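You operate a simulated robot arm through the tools that you are given. There is no shell and no other tool.

The job below is to be done with a simulated robot arm. You get a single attempt, and the scene is never put back.

JOB
Switch the hoist on, lift the block weight and set it back down.
Fine: shut the hook latch before lifting it clear of the yellow cradle; the hook stays in the eye, the chain eased.
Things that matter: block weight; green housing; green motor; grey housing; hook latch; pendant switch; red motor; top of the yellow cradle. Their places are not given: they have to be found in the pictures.

The check looks at the end state, three seconds after you hand in, the way a careful person would. Anything else that was tipped, shoved, dropped, spilled or broken makes it a failure.

ROBOT AND FRAMES
A 7-joint arm with a fingered hand, fixed in place. Base frame: the origin is at the foot of the arm, x ahead of it, y to its left, z up. Units: mm, degrees, N and s.
Its first joint turns from -69.0 to 172.0 degrees. Payload 3.4 kg.
The tool frame sits at the grasp point between the pads (the TCP): z along the fingers, y along the line on which they close. The tips reach 39 mm beyond it. Largest opening 180 mm; the body of the gripper starts 111 mm behind the TCP. The gripper is a hand of 3 fingers: y runs from the thumb to the fingers, the wrist lies at [0, 0, -262] in the tool frame, and closing takes about 1.5 s.
Orientation is that of the tool frame in the base frame, as [roll, pitch, yaw] about the fixed x, y, z axes, in that order (R = Rz(yaw) Ry(pitch) Rx(roll)). With the fingers straight down and closing along the base's y, the tool's x points along the base's -x, its y along +y and its z along -z.

CONTROLS
- The arm moves only by the tool play_rows. Its argument "motion" is a list of rows, each a list of 3 entries, a list of its own where there are three numbers: the closure, from 0 (fully open) to 1 (shut), then the shift along the tool's x, y, z in units of 50 mm (1.0 is 50 mm), then the turn, a rotation vector about the tool's x, y, z in units of 4 degrees (1.0 is 4 degrees). In form: [[hand, [tx, ty, tz], [rx, ry, rz]], ...]. A call has 1 to 20 rows; each row shifts and turns the commanded pose from where the row before left it, along the tool's axes as they then stand. A call with a number of a shift or a turn outside -1 to 1 is refused whole. Each row takes 0.2 s and may step no farther than 50 mm and 8.6 degrees from the row before; otherwise, or with a gripper value out of range, the whole call is refused. Where a pose cannot be reached the arm comes as near as it can. A force on the tool above 40 N (or 10 N above the force at the start of the call, whichever is more), or a blocked arm, ends the call early, and 0.2 s more pass. The fingers move at their own pace (about 72 mm/s each) and stop on an object; they squeeze with about 33 N. The grip force told is the motor's: it shows also when the fingers shut on nothing. Time passes only in rows, and 0.2 s behind the last, so rows that do not move let the fingers close. The reply holds the time, the measured pose of the TCP, the force on the tool along the base axes, the opening and the grip force, in the units named above and with some noise, with the torque about the TCP (base axes, N m) and any sound that the robot's microphone picked up.
- Cameras (640 x 400 px; columns grow to the right, rows downward): "scene" is fixed at [48.7, 651.2, 1754.6]; the picture's right is [-0.99, -0.14, 0.00], its down [-0.07, 0.46, -0.88] and it looks along [0.13, -0.87, -0.47] (base axes); focal length 350 px, centre (320, 200). "wrist" rides on the gripper at [63, -36, -128] in the tool frame; the picture's right is [0.50, 0.87, 0.00], its down [-0.75, 0.44, -0.49] and it looks along [-0.43, 0.25, 0.87] (tool axes); focal length 226 px, centre (320, 200).
- capture(camera): a new picture of that camera. The clock stands still meanwhile.
- slide_trunk(by): slides the trunk up (or, below 0, down) by that many mm; the arm rides with it, the base frame stays. It gives what a move gives, with no picture.
- preshape(shape): the hand has 3 fingers and takes this shape, open, in about a second: jaw (thumb against the fingers, like two jaws); tri (thumb and two fingers); tip (a fingertip pinch); poke (one finger out to press); point (the index stretched); flat (the hand flat); cup (the hand cupped); fist (a fist). The gripper value then closes the fingers along that shape, each until it touches; the sizes above hold for jaw. It gives what a move gives, with no picture.
- point_at(camera, pixels): for up to 12 pixels [column, row] of the newest picture of that camera ("zoom" is the newest enlarged one), the place [x, y, z] in the base frame of the surface seen there, good to about 2 mm. The clock stands still meanwhile.
- inspect(camera, box): a new picture of the part [left, top, right, bottom] of that camera's present view, enlarged. The clock stands still meanwhile.
- finish_job(): hands the job in; it is judged then, once.

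Leave the gripper open and the arm clear of the work at the hand-in unless told otherwise.

The tools are called as a command line: name --argument value ..., lists and objects as JSON in quotes. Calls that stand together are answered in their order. play_rows: Moves the arm, as the interface text tells. Its arguments: {"type":"object","properties":{"motion":{"type":"array","items":{"type":"array"}}},"required":["motion"]} The other tools are called the same way: slide_trunk (by) slides the trunk up or down; preshape (shape) gives the hand a shape; capture (camera) takes a picture; point_at (camera, pixels) gives the place of the surface under pixels of a picture; inspect (camera, box) takes an enlarged picture of a part of a camera's view; finish_job () hands the job in.

At the start:

```text
time_s: 0.0
eef_pos: [579.7, -173.2, 1479.5]
tcp_rot: [179.8, 0.1, 179.9]
contact_force: [-0.1, -0.5, -0.4]
wrist_torque: [0.02, 0.0, 0.02]
finger_gap: 179.9
finger_force: 0.0
shape: jaw
trunk travel left (down, up): [-365.0, 177.0]
```

scene: 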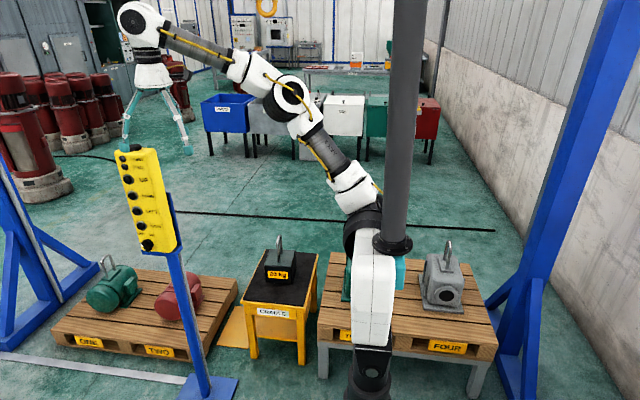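
wrist: 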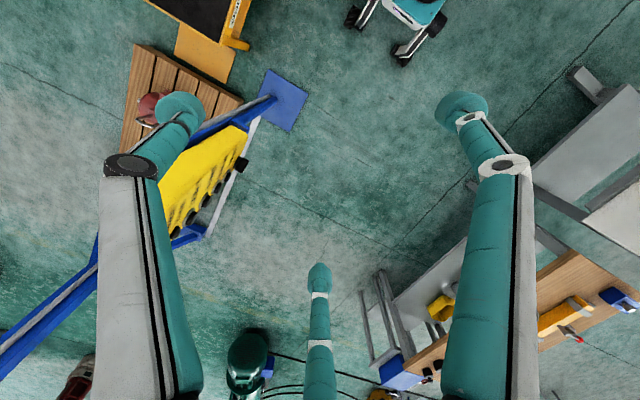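

I see a yellow pendant with buttons on a blue post, a block weight on a yellow stand, motors on pallet one/two, and housings on the right table. First I'll enlarge the pendant and the weight.

inspect --camera "scene" --box '[100, 130, 220, 270]'

inspect --camera "scene" --box '[220, 210, 340, 370]'

inspect --camera "scene" --box '[300, 180, 520, 400]'

inspect --camera "wrist" --box '[60, 0, 340, 280]'

```text
2.86 times, centred on (160, 200) of scene
```

zoom: 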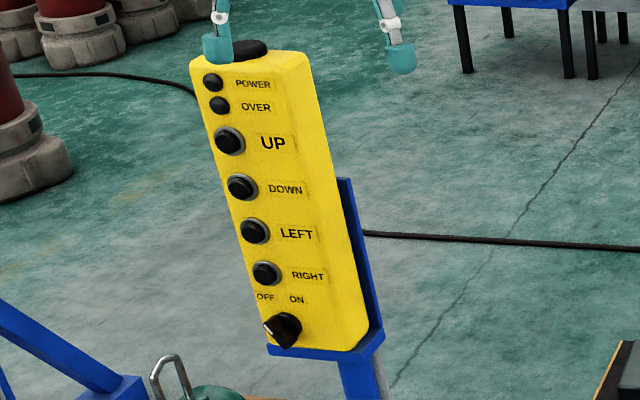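

```text
2.50 times, centred on (280, 290) of scene
```

zoom: 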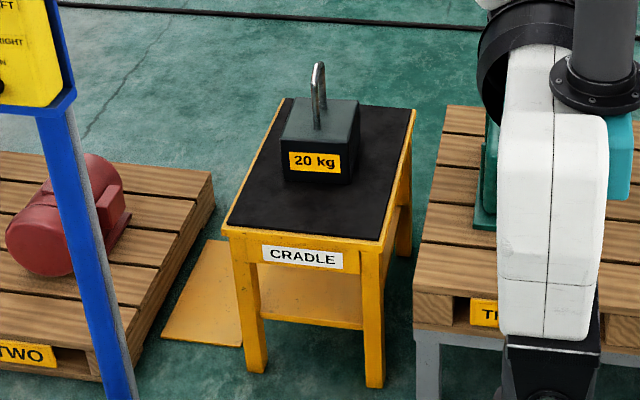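

```text
1.82 times, centred on (410, 290) of scene
```

zoom: 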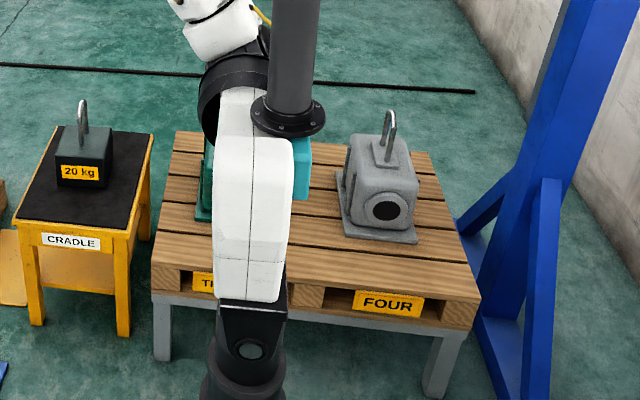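

```text
1.43 times, centred on (200, 140) of wrist
```

zoom: 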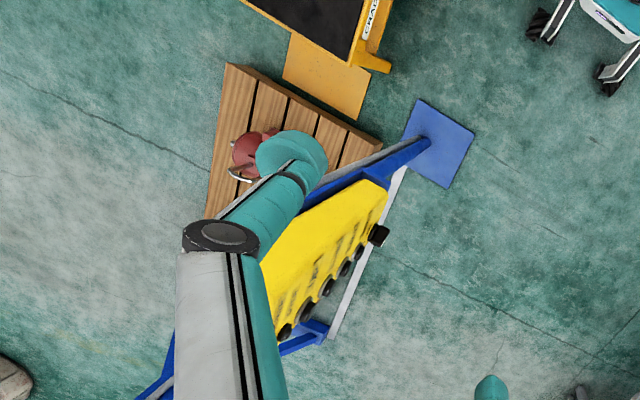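

Next I'll get the places of the pendant, buttons, weight, cradle and the dark pole.

point_at --camera "scene" --pixels '[[150, 245], [139, 180], [141, 159], [147, 224], [170, 240], [150, 150], [280, 242], [280, 275], [280, 262], [265, 300], [406, 100], [392, 240]]'

point_at --camera "scene" --pixels '[[370, 360], [105, 262], [450, 245], [195, 285], [110, 295], [180, 300], [345, 285], [445, 285], [375, 300], [320, 253], [360, 190], [390, 310]]'

capture --camera "wrist"

```text
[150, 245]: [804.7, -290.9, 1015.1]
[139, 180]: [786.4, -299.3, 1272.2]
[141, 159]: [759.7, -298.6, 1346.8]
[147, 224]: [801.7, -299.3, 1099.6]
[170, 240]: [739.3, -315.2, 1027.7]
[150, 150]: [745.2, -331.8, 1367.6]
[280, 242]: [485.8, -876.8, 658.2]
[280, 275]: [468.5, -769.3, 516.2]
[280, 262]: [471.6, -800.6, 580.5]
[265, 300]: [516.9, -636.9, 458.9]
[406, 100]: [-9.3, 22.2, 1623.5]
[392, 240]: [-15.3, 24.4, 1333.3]
```

```text
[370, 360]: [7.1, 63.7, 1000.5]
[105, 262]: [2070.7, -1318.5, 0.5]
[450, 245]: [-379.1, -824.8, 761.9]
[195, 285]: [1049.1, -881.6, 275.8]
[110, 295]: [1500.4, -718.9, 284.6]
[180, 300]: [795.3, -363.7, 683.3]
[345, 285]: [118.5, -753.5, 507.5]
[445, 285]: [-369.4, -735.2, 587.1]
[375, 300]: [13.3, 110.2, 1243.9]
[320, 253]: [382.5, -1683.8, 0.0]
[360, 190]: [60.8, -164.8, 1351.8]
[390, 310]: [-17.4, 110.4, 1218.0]
```

```text
taken
```

wrist: 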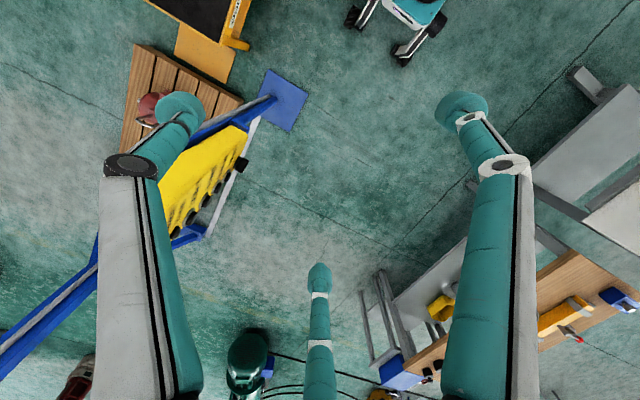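

The weight is at about (480, -800, 580), the pendant's face at about (790, -295, 1000–1350) facing roughly +y. The hook isn't in view. I'll take precise points of the pendant before moving, then turn the wrist to look for the hoist.

inspect --camera "scene" --box '[105, 140, 195, 196]'

point_at --camera "zoom" --pixels '[[155, 80], [215, 80], [225, 155], [260, 215], [165, 215], [190, 290], [290, 290], [185, 355], [290, 355], [330, 200], [370, 200], [355, 330]]'

inspect --camera "scene" --box '[110, 196, 200, 252]'

point_at --camera "zoom" --pixels '[[205, 170], [305, 170], [220, 245], [300, 245], [225, 290], [300, 290], [240, 340], [270, 340], [330, 345], [370, 340], [440, 380], [420, 250]]'

```text
7.11 times, centred on (150, 168) of scene
```

zoom: 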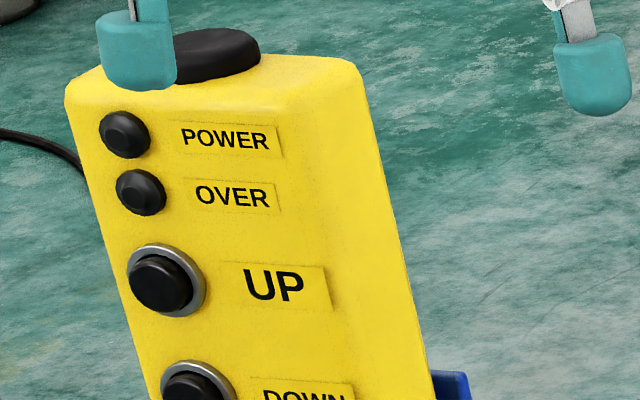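

```text
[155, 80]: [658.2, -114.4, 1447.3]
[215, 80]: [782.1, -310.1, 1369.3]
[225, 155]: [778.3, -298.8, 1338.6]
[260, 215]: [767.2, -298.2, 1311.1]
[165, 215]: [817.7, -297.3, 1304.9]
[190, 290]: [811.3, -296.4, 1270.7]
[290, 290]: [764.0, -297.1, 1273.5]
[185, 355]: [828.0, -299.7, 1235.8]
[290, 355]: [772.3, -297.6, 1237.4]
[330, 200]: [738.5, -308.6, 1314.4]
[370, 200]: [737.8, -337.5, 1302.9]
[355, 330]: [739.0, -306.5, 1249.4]
```

```text
7.11 times, centred on (155, 224) of scene
```

zoom: 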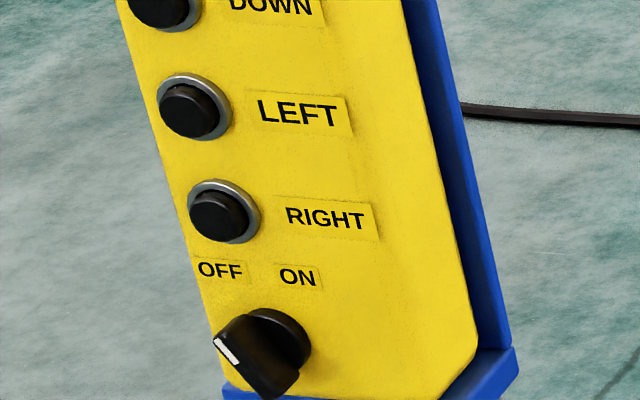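

```text
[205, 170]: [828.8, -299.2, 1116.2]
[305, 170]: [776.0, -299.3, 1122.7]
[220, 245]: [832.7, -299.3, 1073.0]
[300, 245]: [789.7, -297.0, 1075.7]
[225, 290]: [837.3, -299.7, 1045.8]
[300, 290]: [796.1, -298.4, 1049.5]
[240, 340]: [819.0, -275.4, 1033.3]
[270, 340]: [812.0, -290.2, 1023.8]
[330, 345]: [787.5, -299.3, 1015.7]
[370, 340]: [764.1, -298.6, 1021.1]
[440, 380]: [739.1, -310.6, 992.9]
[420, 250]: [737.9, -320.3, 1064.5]
```

The face is the plane y ≈ -298 with its normal along +y. Now the button caps.

inspect --camera "scene" --box '[105, 150, 185, 200]'

point_at --camera "zoom" --pixels '[[172, 70], [180, 238], [160, 238], [205, 250], [210, 360], [195, 355], [230, 365]]'

inspect --camera "scene" --box '[110, 196, 200, 252]'

point_at --camera "zoom" --pixels '[[158, 8], [185, 112], [175, 110], [205, 120], [215, 215], [205, 215], [232, 225], [222, 348], [232, 355], [250, 340], [270, 385], [300, 335]]'

```text
8.00 times, centred on (145, 175) of scene
```

zoom: 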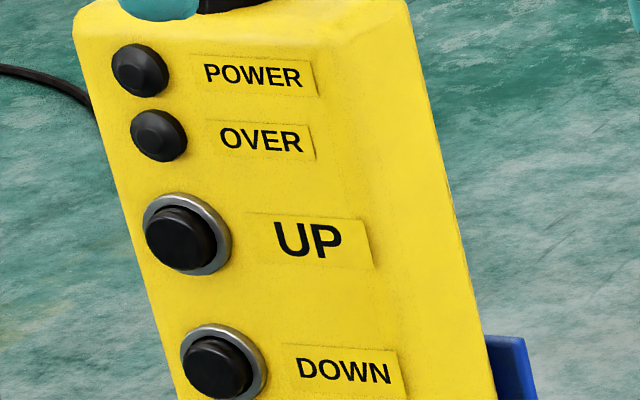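

```text
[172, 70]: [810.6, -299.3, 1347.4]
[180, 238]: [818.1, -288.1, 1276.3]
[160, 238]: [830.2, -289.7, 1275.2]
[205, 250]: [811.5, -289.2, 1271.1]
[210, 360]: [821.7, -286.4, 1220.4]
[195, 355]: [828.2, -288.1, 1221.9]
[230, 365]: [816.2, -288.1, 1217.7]
```

```text
7.11 times, centred on (155, 224) of scene
```

zoom: 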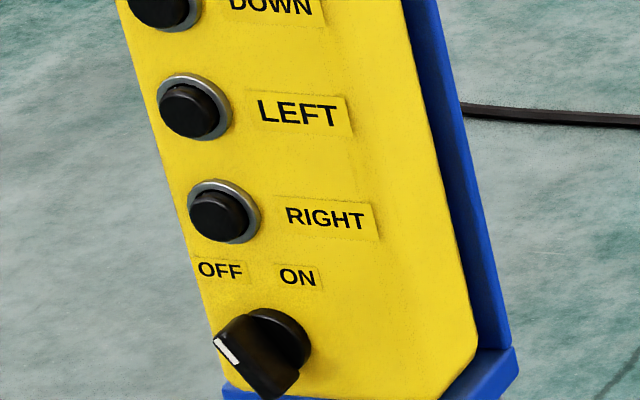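

```text
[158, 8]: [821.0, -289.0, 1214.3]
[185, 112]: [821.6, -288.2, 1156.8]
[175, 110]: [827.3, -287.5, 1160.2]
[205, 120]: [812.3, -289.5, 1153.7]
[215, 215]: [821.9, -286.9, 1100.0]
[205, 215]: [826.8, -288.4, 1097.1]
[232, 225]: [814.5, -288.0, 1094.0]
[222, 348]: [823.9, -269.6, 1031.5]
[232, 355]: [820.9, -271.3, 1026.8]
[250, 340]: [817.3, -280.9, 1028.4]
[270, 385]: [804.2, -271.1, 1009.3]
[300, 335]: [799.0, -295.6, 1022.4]
```

Button centres: UP (820,-288,1275), DOWN (820,-288,1219), LEFT (820,-288,1157), RIGHT (820,-288,1098); knob about (813,-270,1020), now at OFF. Now I tip the hand up so that the wrist camera looks along -y to find the hook.

play_rows --motion '[[0, [0, 0, 0], [1, 0, 0]], [0, [0, 0, 0], [1, 0, 0]], [0, [0, 0, 0], [1, 0, 0]], [0, [0, 0, 0], [1, 0, 0]], [0, [0, 0, 0], [1, 0, 0]], [0, [0, 0, 0], [1, 0, 0]], [0, [0, 0, 0], [1, 0, 0]], [0, [0, 0, 0], [1, 0, 0]], [0, [0, 0, 0], [1, 0, 0]], [0, [0, 0, 0], [1, 0, 0]], [0, [0, 0, 0], [1, 0, 0]], [0, [0, 0, 0], [1, 0, 0]], [0, [0, 0, 0], [1, 0, 0]], [0, [0, 0, 0], [1, 0, 0]], [0, [0, 0, 0], [1, 0, 0]], [0, [0, 0, 0], [1, 0, 0]], [0, [0, 0, 0], [1, 0, 0]], [0, [0, 0, 0], [1, 0, 0]], [0, [0, 0, 0], [1, 0, 0]], [0, [0, 0, 0], [1, 0, 0]]]'

capture --camera "wrist"

capture --camera "scene"

```text
time_s: 4.2
eef_pos: [539.9, -194.6, 1440.6]
tcp_rot: [-100.6, 0.4, -178.5]
contact_force: [0.7, -0.3, 0.7]
wrist_torque: [0.03, 0.02, 0.01]
finger_gap: 179.9
finger_force: 0.0
shape: jaw
out of reach, approached as far as the arm can: row 15, 16, 17, 18, 19, 20
trunk travel left (down, up): [-365.0, 177.0]
```

```text
taken
```

wrist: 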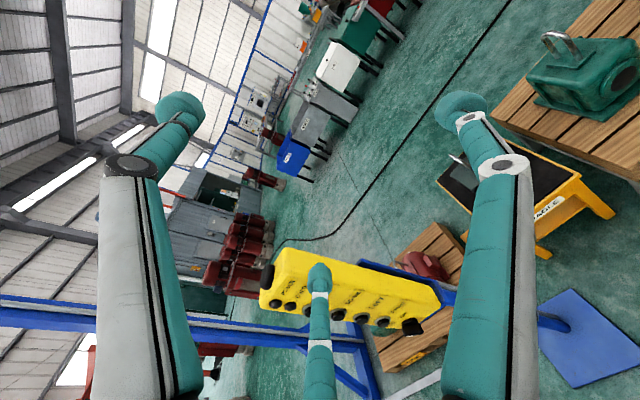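

```text
taken
```

scene: 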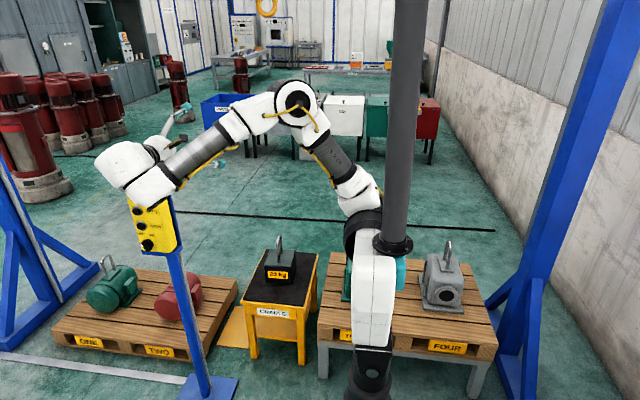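

No hook visible yet; the view still looks somewhat downward. I'll draw back toward the base and tilt further upward.

play_rows --motion '[[0, [0.3, 0, 0.3], [1, 0, 0]], [0, [0.3, 0, 0.3], [1, 0, 0]], [0, [0.3, 0, 0.3], [1, 0, 0]], [0, [0.3, 0, 0.3], [1, 0, 0]], [0, [0.3, 0, 0.3], [1, 0, 0]], [0, [0.3, 0, 0.3], [1, 0, 0]], [0, [0, 0, 0], [1, 0, 0]], [0, [0, 0, 0], [1, 0, 0]], [0, [0, 0, 0], [1, 0, 0]], [0, [0, 0, 0], [1, 0, 0]], [0, [0, 0, 0], [1, 0, 0]], [0, [0, 0, 0], [1, 0, 0]]]'

capture --camera "wrist"

```text
time_s: 6.8
eef_pos: [325.7, -239.9, 1402.6]
tcp_rot: [-61.7, -0.5, -178.9]
contact_force: [-0.1, 0.1, -0.2]
wrist_torque: [-0.04, 0.0, -0.04]
finger_gap: 180.3
finger_force: 0.1
shape: jaw
out of reach, approached as far as the arm can: row 1, 2, 3, 4, 5, 6, 7, 8, 9, 10, 11, 12
trunk travel left (down, up): [-365.0, 177.0]
```

```text
taken
```

wrist: 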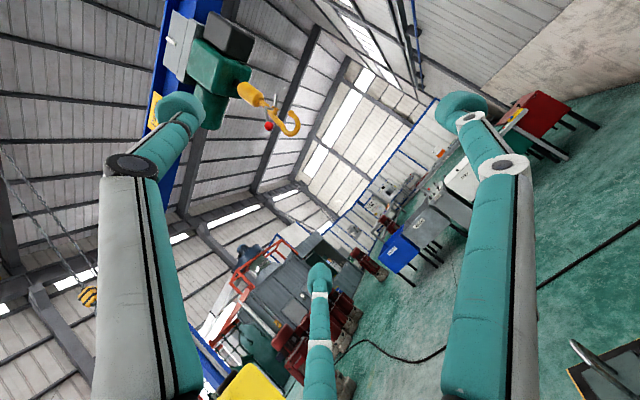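

There is the green hoist on the blue beam with a yellow hook at about (275,105) and a red ball. I'll enlarge and locate it.

point_at --camera "wrist" --pixels '[[215, 65], [250, 93], [268, 102], [291, 125], [268, 126], [188, 30], [160, 60], [215, 105], [232, 35], [590, 365], [150, 120], [230, 70]]'

inspect --camera "wrist" --box '[140, 20, 320, 150]'

inspect --camera "wrist" --box '[230, 75, 310, 145]'

point_at --camera "zoom" --pixels '[[150, 130], [250, 180], [300, 220], [330, 290], [420, 240], [500, 330], [450, 400], [300, 290], [250, 240], [400, 400], [510, 270], [200, 150]]'

```text
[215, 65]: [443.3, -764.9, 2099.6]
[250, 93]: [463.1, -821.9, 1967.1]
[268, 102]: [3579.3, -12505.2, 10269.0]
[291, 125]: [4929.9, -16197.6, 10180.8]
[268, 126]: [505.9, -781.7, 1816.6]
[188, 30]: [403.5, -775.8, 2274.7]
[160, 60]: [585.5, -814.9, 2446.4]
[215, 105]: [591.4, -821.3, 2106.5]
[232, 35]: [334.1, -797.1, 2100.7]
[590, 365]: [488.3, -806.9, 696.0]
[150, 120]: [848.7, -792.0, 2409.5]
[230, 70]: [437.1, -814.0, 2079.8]
```

```text
3.08 times, centred on (230, 85) of wrist
```

zoom: 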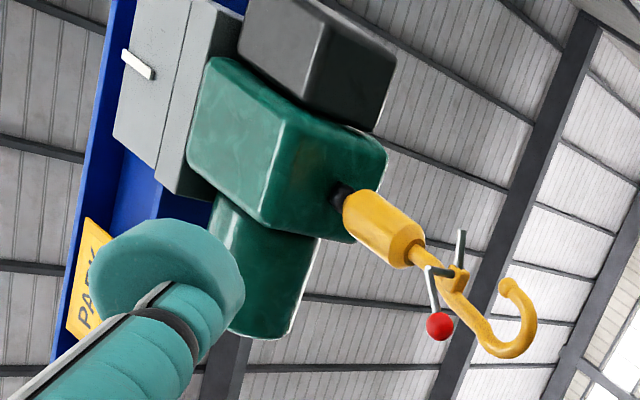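

```text
5.71 times, centred on (270, 110) of wrist
```

zoom: 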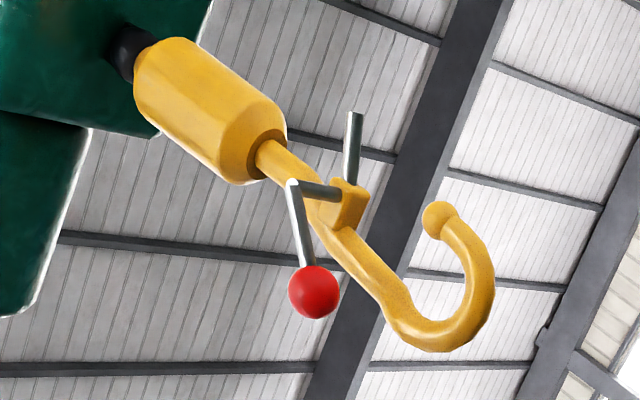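

```text
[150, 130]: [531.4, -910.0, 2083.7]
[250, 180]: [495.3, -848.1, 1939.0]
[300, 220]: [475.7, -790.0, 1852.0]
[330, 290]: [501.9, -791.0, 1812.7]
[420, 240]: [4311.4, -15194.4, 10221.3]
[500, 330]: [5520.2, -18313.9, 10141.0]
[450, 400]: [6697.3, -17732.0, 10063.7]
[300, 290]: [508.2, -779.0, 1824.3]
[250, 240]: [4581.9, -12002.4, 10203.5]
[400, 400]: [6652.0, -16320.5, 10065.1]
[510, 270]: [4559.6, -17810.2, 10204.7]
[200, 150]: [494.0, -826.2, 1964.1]
```

The hoist hangs above the cradle, hook near (475,-800,1850), its opening toward -x, the red-ball lever on the +x side. Now I'll look at how the arm stands, to learn its reach.

capture --camera "scene"

```text
taken
```

scene: 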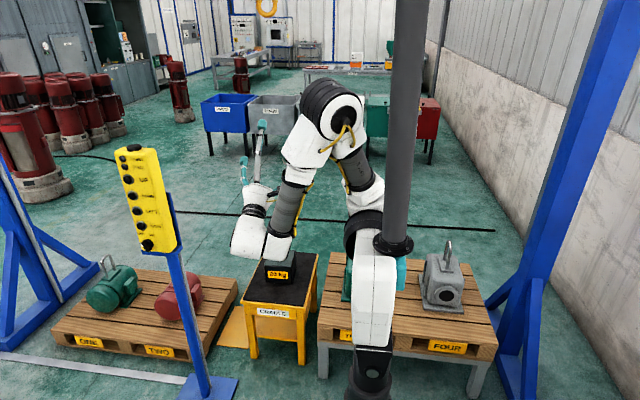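

point_at --camera "scene" --pixels '[[363, 225], [365, 195], [340, 110], [300, 165], [290, 210], [245, 240], [258, 200], [375, 270], [372, 370], [275, 245], [360, 170], [262, 130]]'

```text
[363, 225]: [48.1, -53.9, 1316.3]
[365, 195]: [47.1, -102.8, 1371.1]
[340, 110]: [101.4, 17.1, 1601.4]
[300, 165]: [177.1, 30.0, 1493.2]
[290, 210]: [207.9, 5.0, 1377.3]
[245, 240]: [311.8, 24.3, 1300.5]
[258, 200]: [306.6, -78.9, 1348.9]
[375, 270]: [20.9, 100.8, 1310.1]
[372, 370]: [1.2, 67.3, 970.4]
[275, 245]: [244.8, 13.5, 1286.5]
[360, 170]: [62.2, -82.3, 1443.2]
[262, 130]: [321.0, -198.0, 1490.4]
```

The arm's wrist reach is about 700 mm from the shoulder near (0,-60,1330), so the pendant must be approached obliquely. I first turn the hand back down.

play_rows --motion '[[0, [-0.12, 0, 0], [-1, 0, 0]], [0, [-0.12, 0, 0], [-1, 0, 0]], [0, [-0.12, 0, 0], [-1, 0, 0]], [0, [-0.12, 0, 0], [-1, 0, 0]], [0, [-0.12, 0, 0], [-1, 0, 0]], [0, [-0.12, 0, 0], [-1, 0, 0]], [0, [-0.12, 0, 0], [-1, 0, 0]], [0, [-0.12, 0, 0], [-1, 0, 0]], [0, [-0.12, 0, 0], [-1, 0, 0]], [0, [-0.12, 0, 0], [-1, 0, 0]], [0, [-0.12, 0, 0], [-1, 0, 0]], [0, [-0.12, 0, 0], [-1, 0, 0]], [0, [-0.12, 0, 0], [-1, 0, 0]], [0, [-0.12, 0, 0], [-1, 0, 0]], [0, [-0.12, 0, 0], [-1, 0, 0]], [0, [-0.12, 0, 0], [-1, 0, 0]], [0, [-0.12, 0, 0], [-1, 0, 0]], [0, [-0.12, 0, 0], [-1, 0, 0]], [0, [-0.12, 0, 0], [-1, 0, 0]], [0, [-0.12, 0, 0], [-1, 0, 0]]]'

```text
time_s: 11.0
eef_pos: [449.6, -239.7, 1398.7]
tcp_rot: [-141.8, -0.5, -179.0]
contact_force: [-0.9, -1.0, -0.7]
wrist_torque: [0.0, 0.0, 0.01]
finger_gap: 179.8
finger_force: 0.1
shape: jaw
out of reach, approached as far as the arm can: row 2
trunk travel left (down, up): [-365.0, 177.0]
```

Now I shift to about (560,-150,1300) and turn the hand forward so that the fingers point along (0.77,-0.64,0).

play_rows --motion '[[0, [-0.55, 0.66, 0.115], [0, 0, 0]], [0, [-0.55, 0.66, 0.115], [0, 0, 0]], [0, [-0.55, 0.66, 0.115], [0, 0, 0]], [0, [-0.55, 0.66, 0.115], [0, 0, 0]], [0, [0, 0, 0], [0.017, -0.9725, 0.786]], [0, [0, 0, 0], [0.017, -0.9725, 0.786]], [0, [0, 0, 0], [0.017, -0.9725, 0.786]], [0, [0, 0, 0], [0.017, -0.9725, 0.786]], [0, [0, 0, 0], [0.017, -0.9725, 0.786]], [0, [0, 0, 0], [0.017, -0.9725, 0.786]], [0, [0, 0, 0], [0.017, -0.9725, 0.786]], [0, [0, 0, 0], [0.017, -0.9725, 0.786]], [0, [0, 0, 0], [0.017, -0.9725, 0.786]], [0, [0, 0, 0], [0.017, -0.9725, 0.786]]]'

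play_rows --motion '[[0, [0, 0, 0], [0.017, -0.9725, 0.786]], [0, [0, 0, 0], [0.017, -0.9725, 0.786]], [0, [0, 0, 0], [0.017, -0.9725, 0.786]], [0, [0, 0, 0], [0.017, -0.9725, 0.786]], [0, [0, 0, 0], [0.017, -0.9725, 0.786]], [0, [0, 0, 0], [0.017, -0.9725, 0.786]], [0, [0, 0, 0], [0.017, -0.9725, 0.786]], [0, [0, 0, 0], [0.017, -0.9725, 0.786]]]'

capture --camera "scene"

capture --camera "wrist"

```text
time_s: 14.0
eef_pos: [555.1, -147.3, 1297.2]
tcp_rot: [-141.1, 49.6, -179.3]
contact_force: [-0.4, 0.2, 0.4]
wrist_torque: [0.01, -0.02, 0.01]
finger_gap: 180.2
finger_force: 0.0
shape: jaw
trunk travel left (down, up): [-365.0, 177.0]
```

```text
time_s: 15.8
eef_pos: [556.8, -145.7, 1297.5]
tcp_rot: [-110.3, 89.6, -149.0]
contact_force: [0.5, -0.8, 0.2]
wrist_torque: [0.03, 0.0, 0.01]
finger_gap: 179.9
finger_force: 0.1
shape: jaw
trunk travel left (down, up): [-365.0, 177.0]
```

```text
taken
```

scene: 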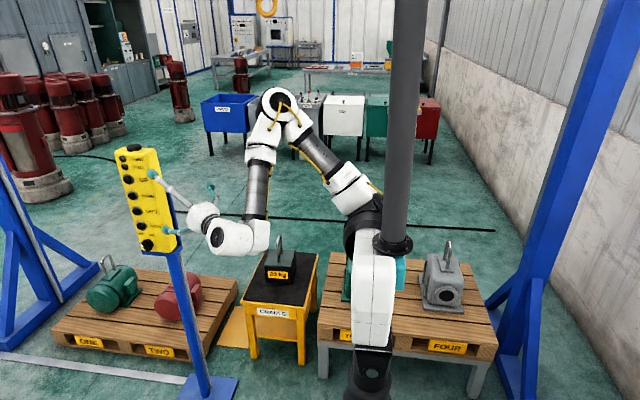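

```text
taken
```

wrist: 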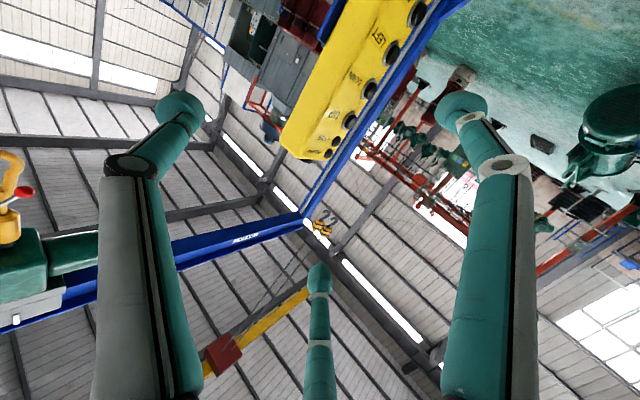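

That pose is well within reach. Now the poke shape, and a look at where the finger is.

preshape --shape "poke"

capture --camera "wrist"

inspect --camera "scene" --box '[110, 130, 270, 270]'

```text
time_s: 16.7
eef_pos: [556.9, -148.4, 1297.6]
tcp_rot: [-120.9, 89.5, -159.7]
contact_force: [0.6, 0.4, 0.3]
wrist_torque: [-0.01, 0.0, -0.03]
finger_gap: 0.1
finger_force: 0.1
shape: poke
trunk travel left (down, up): [-365.0, 177.0]
```

```text
taken
```

wrist: 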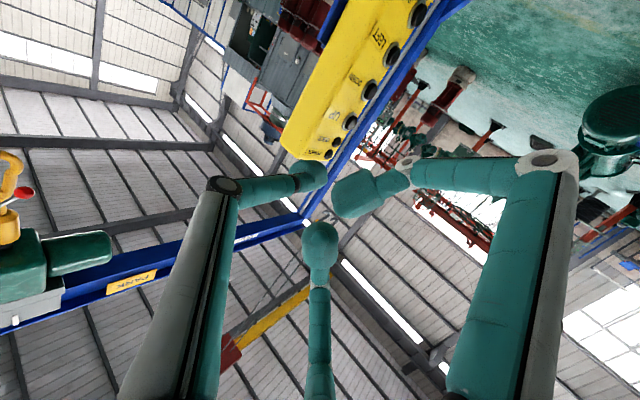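

```text
2.86 times, centred on (190, 200) of scene
```

zoom: 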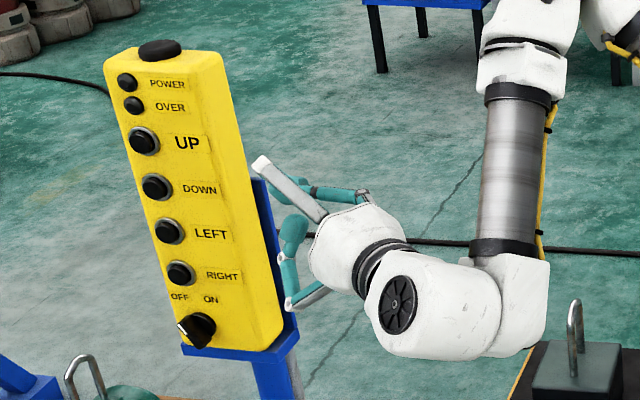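

Let me measure where the fingertips are in this shape.

point_at --camera "wrist" --pixels '[[312, 175], [350, 195], [372, 185], [320, 240], [319, 300], [270, 188], [425, 175], [225, 187], [545, 160]]'

inspect --camera "wrist" --box '[220, 120, 480, 300]'

point_at --camera "scene" --pixels '[[190, 212], [183, 190], [187, 232], [196, 233], [188, 218]]'

```text
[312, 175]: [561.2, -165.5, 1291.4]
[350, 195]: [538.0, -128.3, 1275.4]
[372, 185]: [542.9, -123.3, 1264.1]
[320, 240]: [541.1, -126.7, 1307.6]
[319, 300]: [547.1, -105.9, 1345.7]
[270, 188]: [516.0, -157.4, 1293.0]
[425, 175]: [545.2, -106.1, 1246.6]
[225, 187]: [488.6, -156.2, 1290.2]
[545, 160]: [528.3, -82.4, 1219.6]
```

```text
2.22 times, centred on (350, 210) of wrist
```

zoom: 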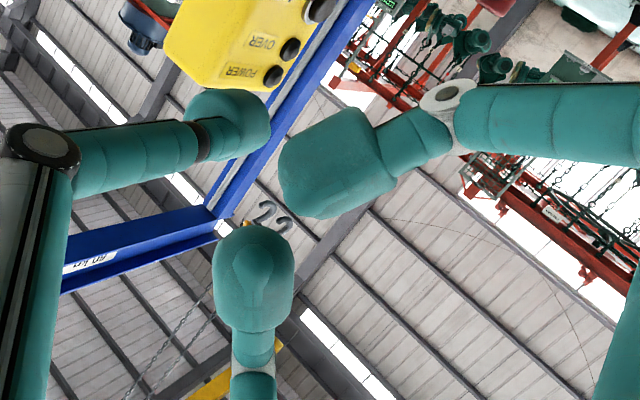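

```text
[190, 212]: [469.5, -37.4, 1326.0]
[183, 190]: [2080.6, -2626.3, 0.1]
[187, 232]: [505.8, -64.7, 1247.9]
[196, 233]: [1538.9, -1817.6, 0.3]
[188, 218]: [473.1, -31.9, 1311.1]
```

In "poke" the thumb reaches furthest but only about 25 mm past the TCP. I'll compare the "point" shape.

preshape --shape "point"

capture --camera "wrist"

inspect --camera "scene" --box '[110, 130, 270, 270]'

```text
time_s: 17.6
eef_pos: [554.8, -146.7, 1297.1]
tcp_rot: [-120.7, 89.5, -159.4]
contact_force: [0.6, -0.2, 0.3]
wrist_torque: [0.03, -0.02, 0.02]
finger_gap: 0.0
finger_force: 0.1
shape: point
trunk travel left (down, up): [-365.0, 177.0]
```

```text
taken
```

wrist: 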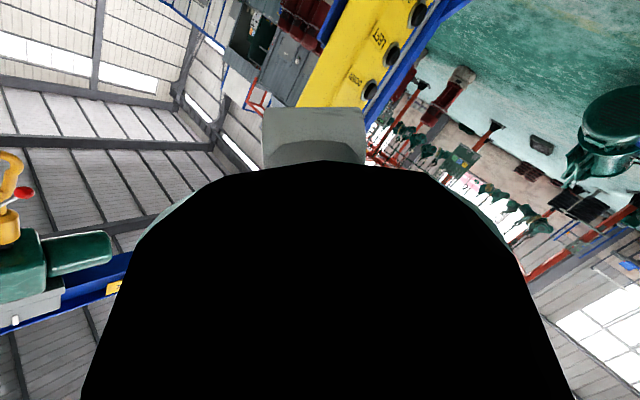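

```text
2.86 times, centred on (190, 200) of scene
```

zoom: 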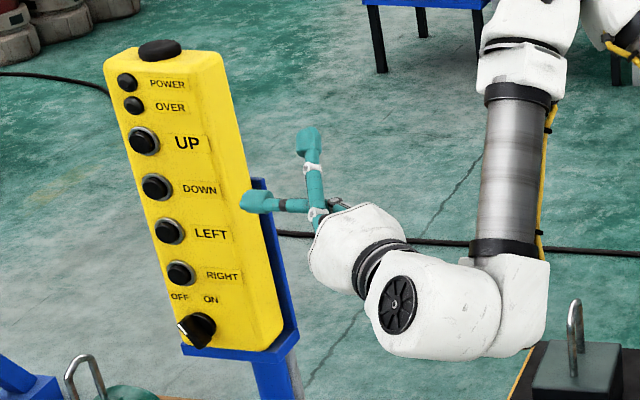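

In "point" one finger stretches far forward. I'll measure its tip from the scene camera.

point_at --camera "zoom" --pixels '[[245, 201], [260, 201], [290, 205], [314, 180], [308, 145], [302, 133], [318, 222], [335, 205], [305, 155]]'

inspect --camera "scene" --box '[160, 165, 230, 225]'

```text
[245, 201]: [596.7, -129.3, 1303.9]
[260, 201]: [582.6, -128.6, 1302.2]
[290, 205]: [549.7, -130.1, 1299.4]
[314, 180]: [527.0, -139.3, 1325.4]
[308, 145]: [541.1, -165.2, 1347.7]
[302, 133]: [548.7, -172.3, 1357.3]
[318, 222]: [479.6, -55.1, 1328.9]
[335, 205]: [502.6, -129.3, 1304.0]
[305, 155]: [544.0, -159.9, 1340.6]
```

```text
6.67 times, centred on (195, 195) of scene
```

zoom: 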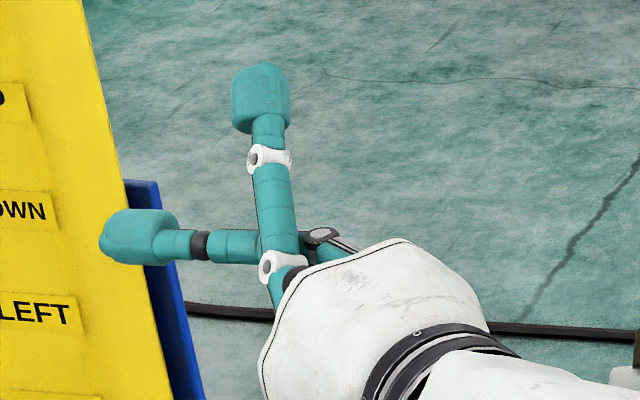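

I'll use the open "jaw" shape instead, pressing with the thumb tip, which leads toward the panel by about 140 mm at this angle. First a closer look at the knob.

preshape --shape "jaw"

inspect --camera "scene" --box '[126, 226, 174, 256]'

point_at --camera "zoom" --pixels '[[210, 215], [250, 250], [290, 290], [310, 320], [320, 260], [360, 250], [380, 220], [330, 190], [420, 330], [440, 360], [120, 310], [500, 280]]'

```text
time_s: 18.5
eef_pos: [556.4, -146.3, 1296.1]
tcp_rot: [-120.2, 89.6, -158.9]
contact_force: [-0.2, 0.1, 0.9]
wrist_torque: [0.03, 0.03, 0.01]
finger_gap: 179.7
finger_force: 0.1
shape: jaw
trunk travel left (down, up): [-365.0, 177.0]
```

```text
13.33 times, centred on (150, 241) of scene
```

zoom: 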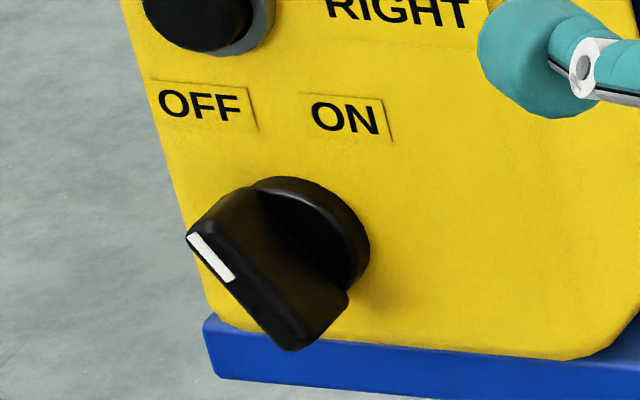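

```text
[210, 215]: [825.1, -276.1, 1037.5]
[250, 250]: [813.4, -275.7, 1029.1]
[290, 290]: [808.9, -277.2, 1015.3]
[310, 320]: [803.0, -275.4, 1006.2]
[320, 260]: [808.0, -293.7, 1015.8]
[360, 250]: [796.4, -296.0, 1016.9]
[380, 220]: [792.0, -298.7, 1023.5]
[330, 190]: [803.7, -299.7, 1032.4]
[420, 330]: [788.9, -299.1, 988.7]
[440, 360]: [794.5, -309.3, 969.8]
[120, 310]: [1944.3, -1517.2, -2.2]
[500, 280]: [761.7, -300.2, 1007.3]
```

Blade centre about (814,-270…-298,1021), marker end up-left (OFF), tail end about (801,1002). I'll push the tail toward +x with the thumb. First I measure the thumb tip.

capture --camera "wrist"

inspect --camera "scene" --box '[140, 160, 230, 260]'

point_at --camera "wrist" --pixels '[[180, 108], [165, 100], [195, 105], [180, 95], [168, 125], [150, 150], [320, 270], [460, 110], [465, 95]]'

point_at --camera "scene" --pixels '[[152, 172], [155, 176], [166, 230], [170, 231], [160, 178], [165, 182], [175, 190]]'

```text
taken
```

wrist: 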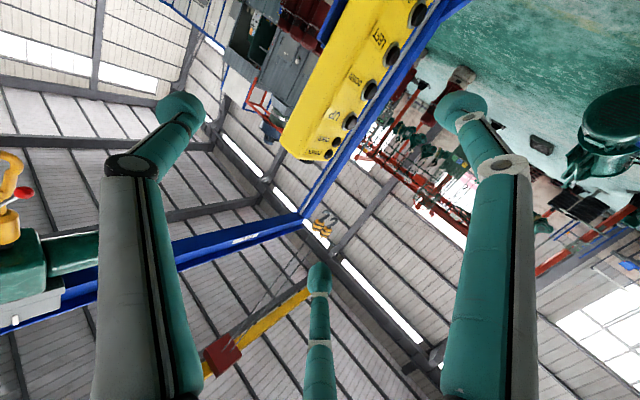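

```text
4.00 times, centred on (185, 210) of scene
```

zoom: 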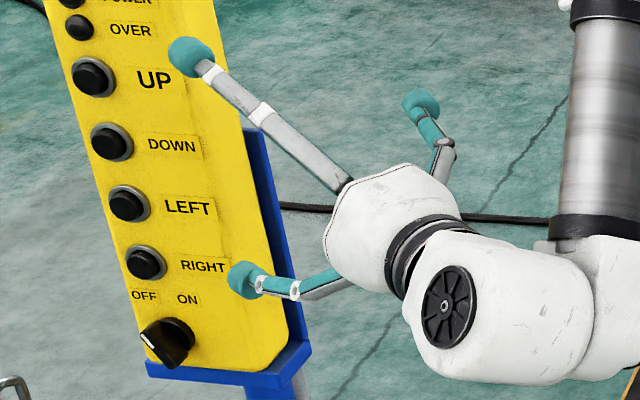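

```text
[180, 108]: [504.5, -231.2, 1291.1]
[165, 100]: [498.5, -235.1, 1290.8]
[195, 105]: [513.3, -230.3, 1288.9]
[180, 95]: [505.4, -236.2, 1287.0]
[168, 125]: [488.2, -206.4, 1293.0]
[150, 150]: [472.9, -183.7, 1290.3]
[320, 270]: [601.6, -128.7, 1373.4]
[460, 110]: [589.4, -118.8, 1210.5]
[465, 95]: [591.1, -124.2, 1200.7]
```

```text
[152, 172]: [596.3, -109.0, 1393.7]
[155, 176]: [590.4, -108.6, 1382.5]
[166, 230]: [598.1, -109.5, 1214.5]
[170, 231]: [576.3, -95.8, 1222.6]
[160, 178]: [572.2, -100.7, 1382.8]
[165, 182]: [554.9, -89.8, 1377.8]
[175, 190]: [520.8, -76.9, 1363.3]
```

The thumb tip sits at about TCP + (-45,-91,0) in this orientation, with the other two fingers well back from the panel. I'll lower the trunk 250 mm to put the arm level with the pendant.

slide_trunk --by -250

capture --camera "scene"

```text
time_s: 21.1
eef_pos: [598.5, -147.8, 973.9]
tcp_rot: [-140.2, 80.9, -178.8]
contact_force: [-0.8, 0.3, -0.5]
wrist_torque: [0.03, 0.03, 0.02]
finger_gap: 179.8
finger_force: 0.0
shape: jaw
trunk travel left (down, up): [-115.0, 427.0]
```

```text
taken
```

scene: 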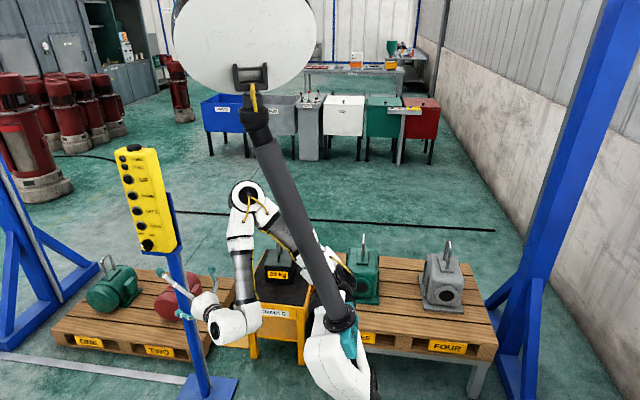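

The trunk leans as it lowers: TCP is now (598,-148,974), hand pitched 9° down. I'll undo that tilt and raise slightly, then measure the thumb tip.

play_rows --motion '[[0, [0, 0, 0], [0, -0.59, 0.473]], [0, [0, 0, 0], [0, -0.59, 0.473]], [0, [0, 0, 0], [0, -0.59, 0.473]], [0, [-0.25, 0, 0], [0, 0, 0]], [0, [-0.25, 0, 0], [0, 0, 0]]]'

capture --camera "wrist"

inspect --camera "scene" --box '[120, 220, 240, 340]'

```text
time_s: 22.3
eef_pos: [601.2, -146.2, 996.0]
tcp_rot: [-88.2, 89.8, -127.0]
contact_force: [-0.7, 0.5, 0.3]
wrist_torque: [-0.02, 0.01, 0.05]
finger_gap: 179.7
finger_force: 0.0
shape: jaw
trunk travel left (down, up): [-115.0, 427.0]
```

```text
taken
```

wrist: 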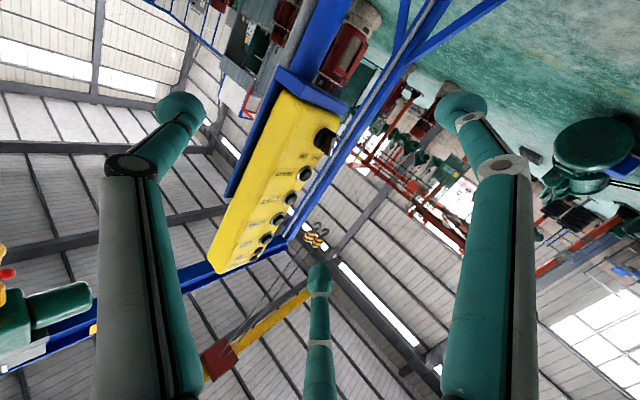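

```text
3.33 times, centred on (180, 280) of scene
```

zoom: 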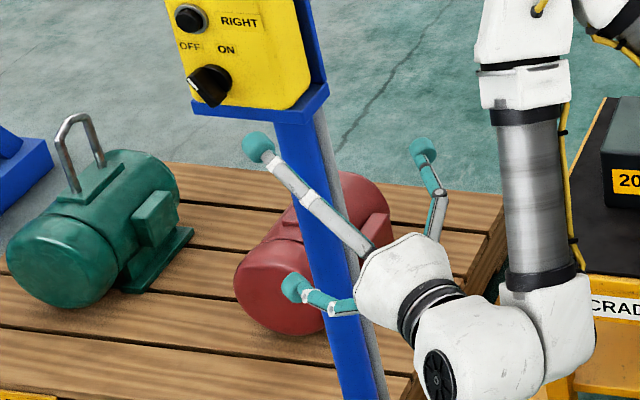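

Orientation is right. Measuring the thumb tip in this enlarged picture at about (423,150).

point_at --camera "zoom" --pixels '[[415, 145], [422, 150], [430, 150], [420, 158], [425, 140], [412, 152], [435, 185]]'

point_at --camera "wrist" --pixels '[[180, 96], [160, 110], [200, 112], [180, 108], [180, 125]]'

```text
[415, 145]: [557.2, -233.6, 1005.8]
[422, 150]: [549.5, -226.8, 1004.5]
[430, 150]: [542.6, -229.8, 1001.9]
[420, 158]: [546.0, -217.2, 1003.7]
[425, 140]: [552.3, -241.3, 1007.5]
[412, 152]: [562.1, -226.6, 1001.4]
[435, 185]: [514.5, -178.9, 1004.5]
```

```text
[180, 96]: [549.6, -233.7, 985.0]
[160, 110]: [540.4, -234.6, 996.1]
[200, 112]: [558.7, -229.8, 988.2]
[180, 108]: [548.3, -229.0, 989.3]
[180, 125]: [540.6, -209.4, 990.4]
```

Thumb tip centre is about (553,-233,996) with TCP (601,-146,996): offset (-48,-87,0). I move so that the thumb comes in front of the panel at (768,-265,1001), to the right of the knob's tail.

play_rows --motion '[[0, [-0.02, 0.44, 0.75], [0, 0, 0]], [0, [-0.02, 0.44, 0.75], [0, 0, 0]], [0, [-0.02, 0.44, 0.75], [0, 0, 0]], [0, [-0.02, 0.44, 0.75], [0, 0, 0]], [0, [-0.02, 0.44, 0.75], [0, 0, 0]], [0, [0, 0, 0], [0, 0, 0]]]'

inspect --camera "scene" --box '[110, 210, 210, 280]'

capture --camera "wrist"

```text
time_s: 23.7
eef_pos: [816.3, -177.6, 1001.4]
tcp_rot: [-60.1, 89.9, -98.9]
contact_force: [-0.7, -0.7, 0.0]
wrist_torque: [0.0, 0.0, -0.01]
finger_gap: 179.9
finger_force: 0.1
shape: jaw
trunk travel left (down, up): [-115.0, 427.0]
```

```text
5.71 times, centred on (160, 245) of scene
```

zoom: 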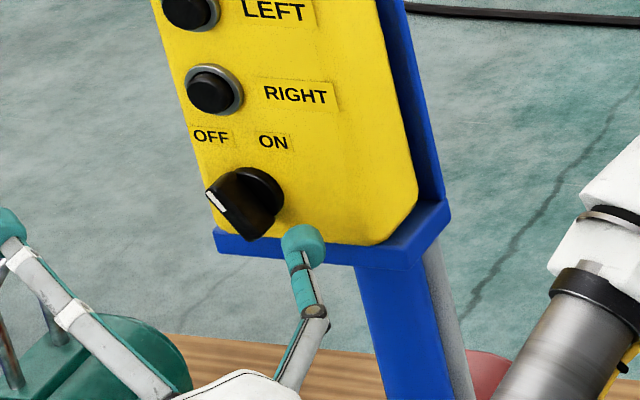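

```text
taken
```

wrist: 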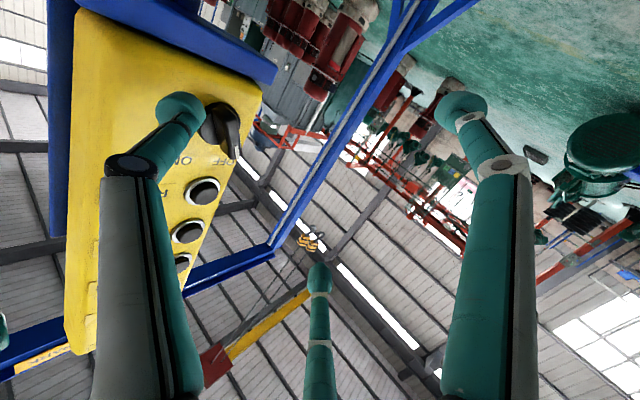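

The thumb is to the right of the tail. Next: in toward the panel 15 mm, then push toward +x.

play_rows --motion '[[0, [0, -0.117, 0.094], [0, 0, 0]], [0, [0, -0.117, 0.094], [0, 0, 0]], [0, [0, 0.063, 0.078], [0, 0, 0]], [0, [0, 0.063, 0.078], [0, 0, 0]], [0, [0, 0.063, 0.078], [0, 0, 0]], [0, [0, 0.063, 0.078], [0, 0, 0]], [0, [0, 0.063, 0.078], [0, 0, 0]], [0, [0, 0, 0], [0, 0, 0]]]'

inspect --camera "scene" --box '[120, 215, 190, 265]'

```text
time_s: 25.5
eef_pos: [839.3, -194.0, 1002.8]
tcp_rot: [-86.5, 89.8, -125.0]
contact_force: [-2.1, -0.9, -0.8]
wrist_torque: [0.09, -0.03, -0.11]
finger_gap: 180.0
finger_force: 0.0
shape: jaw
trunk travel left (down, up): [-115.0, 427.0]
```

```text
8.00 times, centred on (155, 240) of scene
```

zoom: 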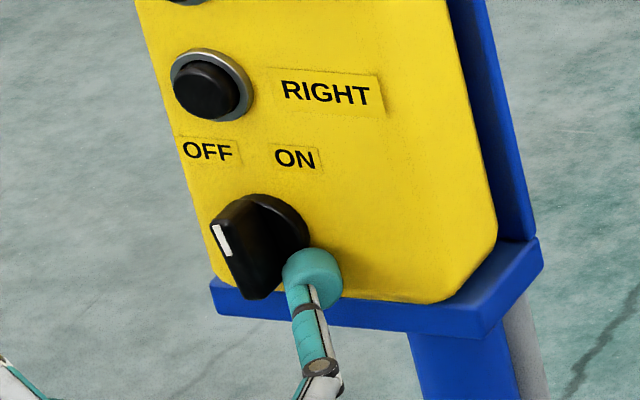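

The knob is turning (blade more upright). Continue pushing +x.

play_rows --motion '[[0, [0, 0.063, 0.078], [0, 0, 0]], [0, [0, 0.063, 0.078], [0, 0, 0]], [0, [0, 0.063, 0.078], [0, 0, 0]], [0, [0, 0, 0], [0, 0, 0]]]'

inspect --camera "scene" --box '[120, 215, 190, 265]'

```text
time_s: 26.5
eef_pos: [857.0, -190.1, 995.2]
tcp_rot: [-130.6, 89.5, -169.2]
contact_force: [-13.7, 13.5, -28.2]
wrist_torque: [3.04, -1.32, -1.89]
finger_gap: 180.0
finger_force: 0.1
shape: jaw
trunk travel left (down, up): [-115.0, 427.0]
```

```text
8.00 times, centred on (155, 240) of scene
```

zoom: 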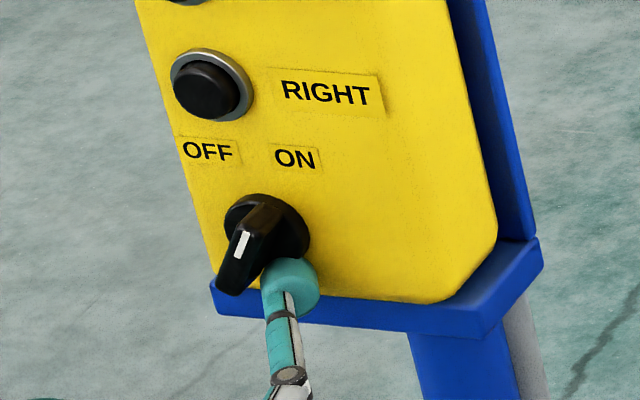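

The knob's marker now points toward ON and hit its stop. Back off and check.

play_rows --motion '[[0, [0, -0.126, -0.156], [0, 0, 0]], [0, [0, -0.126, -0.156], [0, 0, 0]], [0, [0, -0.126, -0.156], [0, 0, 0]], [0, [0, 0.234, -0.188], [0, 0, 0]], [0, [0, 0.234, -0.188], [0, 0, 0]]]'

inspect --camera "scene" --box '[100, 135, 220, 270]'

inspect --camera "scene" --box '[120, 215, 190, 265]'

```text
time_s: 27.7
eef_pos: [824.9, -162.7, 999.6]
tcp_rot: [-72.9, 89.8, -111.7]
contact_force: [0.3, -0.7, 0.3]
wrist_torque: [0.01, -0.04, 0.02]
finger_gap: 180.1
finger_force: 0.1
shape: jaw
trunk travel left (down, up): [-115.0, 427.0]
```

```text
2.96 times, centred on (160, 202) of scene
```

zoom: 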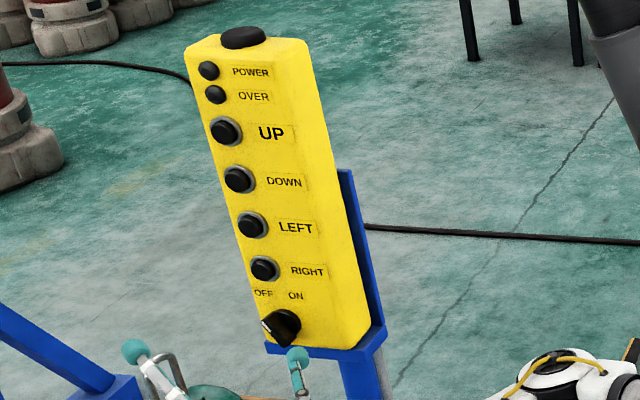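

```text
8.00 times, centred on (155, 240) of scene
```

zoom: 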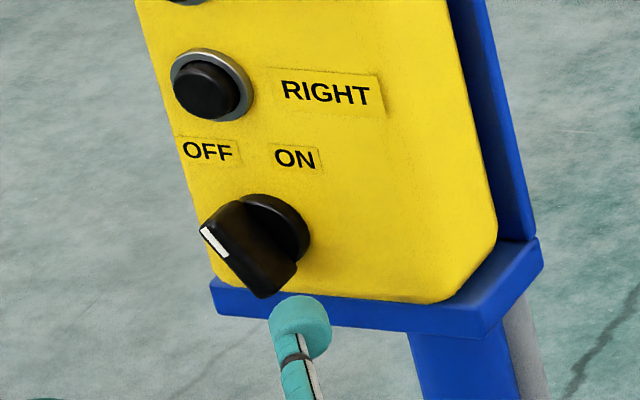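

The knob sprang back to OFF; the thumb had jammed against the knob's round base before full ON. I'll stay further out (y≈-274) and lower (z≈995) so that only the blade is pushed, and go further.

play_rows --motion '[[0, [0.09, -0.1, -0.125], [0, 0, 0]], [0, [0, -0.374, 0.3], [0, 0, 0]], [0, [0, 0.063, 0.078], [0, 0, 0]], [0, [0, 0.063, 0.078], [0, 0, 0]], [0, [0, 0.063, 0.078], [0, 0, 0]], [0, [0, 0.063, 0.078], [0, 0, 0]], [0, [0, 0.063, 0.078], [0, 0, 0]], [0, [0, 0.063, 0.078], [0, 0, 0]], [0, [0, 0.063, 0.078], [0, 0, 0]], [0, [0, 0.063, 0.078], [0, 0, 0]], [0, [0, 0.063, 0.078], [0, 0, 0]], [0, [0, 0, 0], [0, 0, 0]]]'

inspect --camera "scene" --box '[120, 215, 190, 265]'

```text
time_s: 30.3
eef_pos: [864.0, -187.9, 991.9]
tcp_rot: [-135.8, 89.6, -174.5]
contact_force: [-4.8, 2.4, -25.0]
wrist_torque: [2.44, -1.01, -0.49]
finger_gap: 180.3
finger_force: 0.1
shape: jaw
trunk travel left (down, up): [-115.0, 427.0]
```

```text
8.00 times, centred on (155, 240) of scene
```

zoom: 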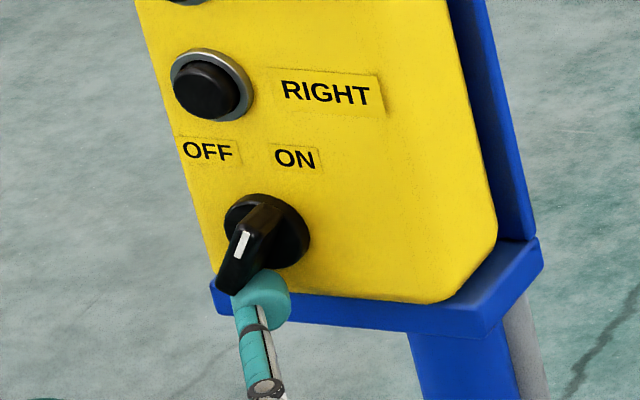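

The blade sits at the same angle, so that is likely its ON stop; my earlier retreat probably dragged it back. This time I retreat straight down, then away.

play_rows --motion '[[0, [0.2, 0, 0], [0, 0, 0]], [0, [0.3, 0, 0], [0, 0, 0]], [0, [0, 0, 0], [0, 0, 0]]]'

inspect --camera "scene" --box '[120, 215, 190, 265]'

inspect --camera "scene" --box '[105, 140, 195, 196]'

```text
time_s: 31.1
eef_pos: [862.6, -187.8, 973.3]
tcp_rot: [-51.2, 89.8, -89.7]
contact_force: [-0.6, 0.3, 0.1]
wrist_torque: [0.01, 0.0, 0.01]
finger_gap: 180.2
finger_force: 0.1
shape: jaw
trunk travel left (down, up): [-115.0, 427.0]
```

```text
8.00 times, centred on (155, 240) of scene
```

zoom: 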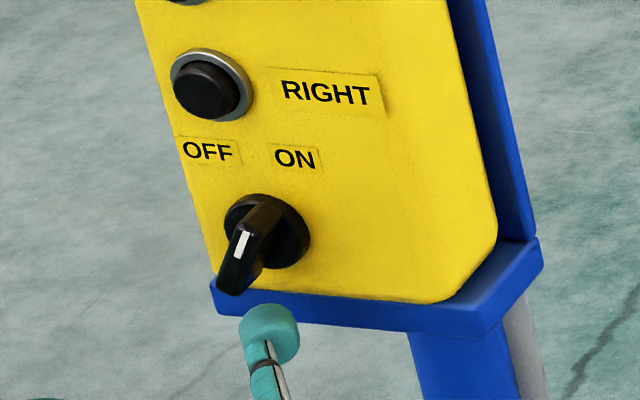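

```text
7.11 times, centred on (150, 168) of scene
```

zoom: 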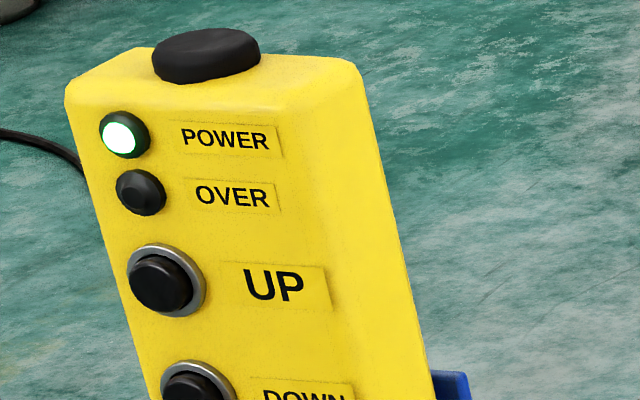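

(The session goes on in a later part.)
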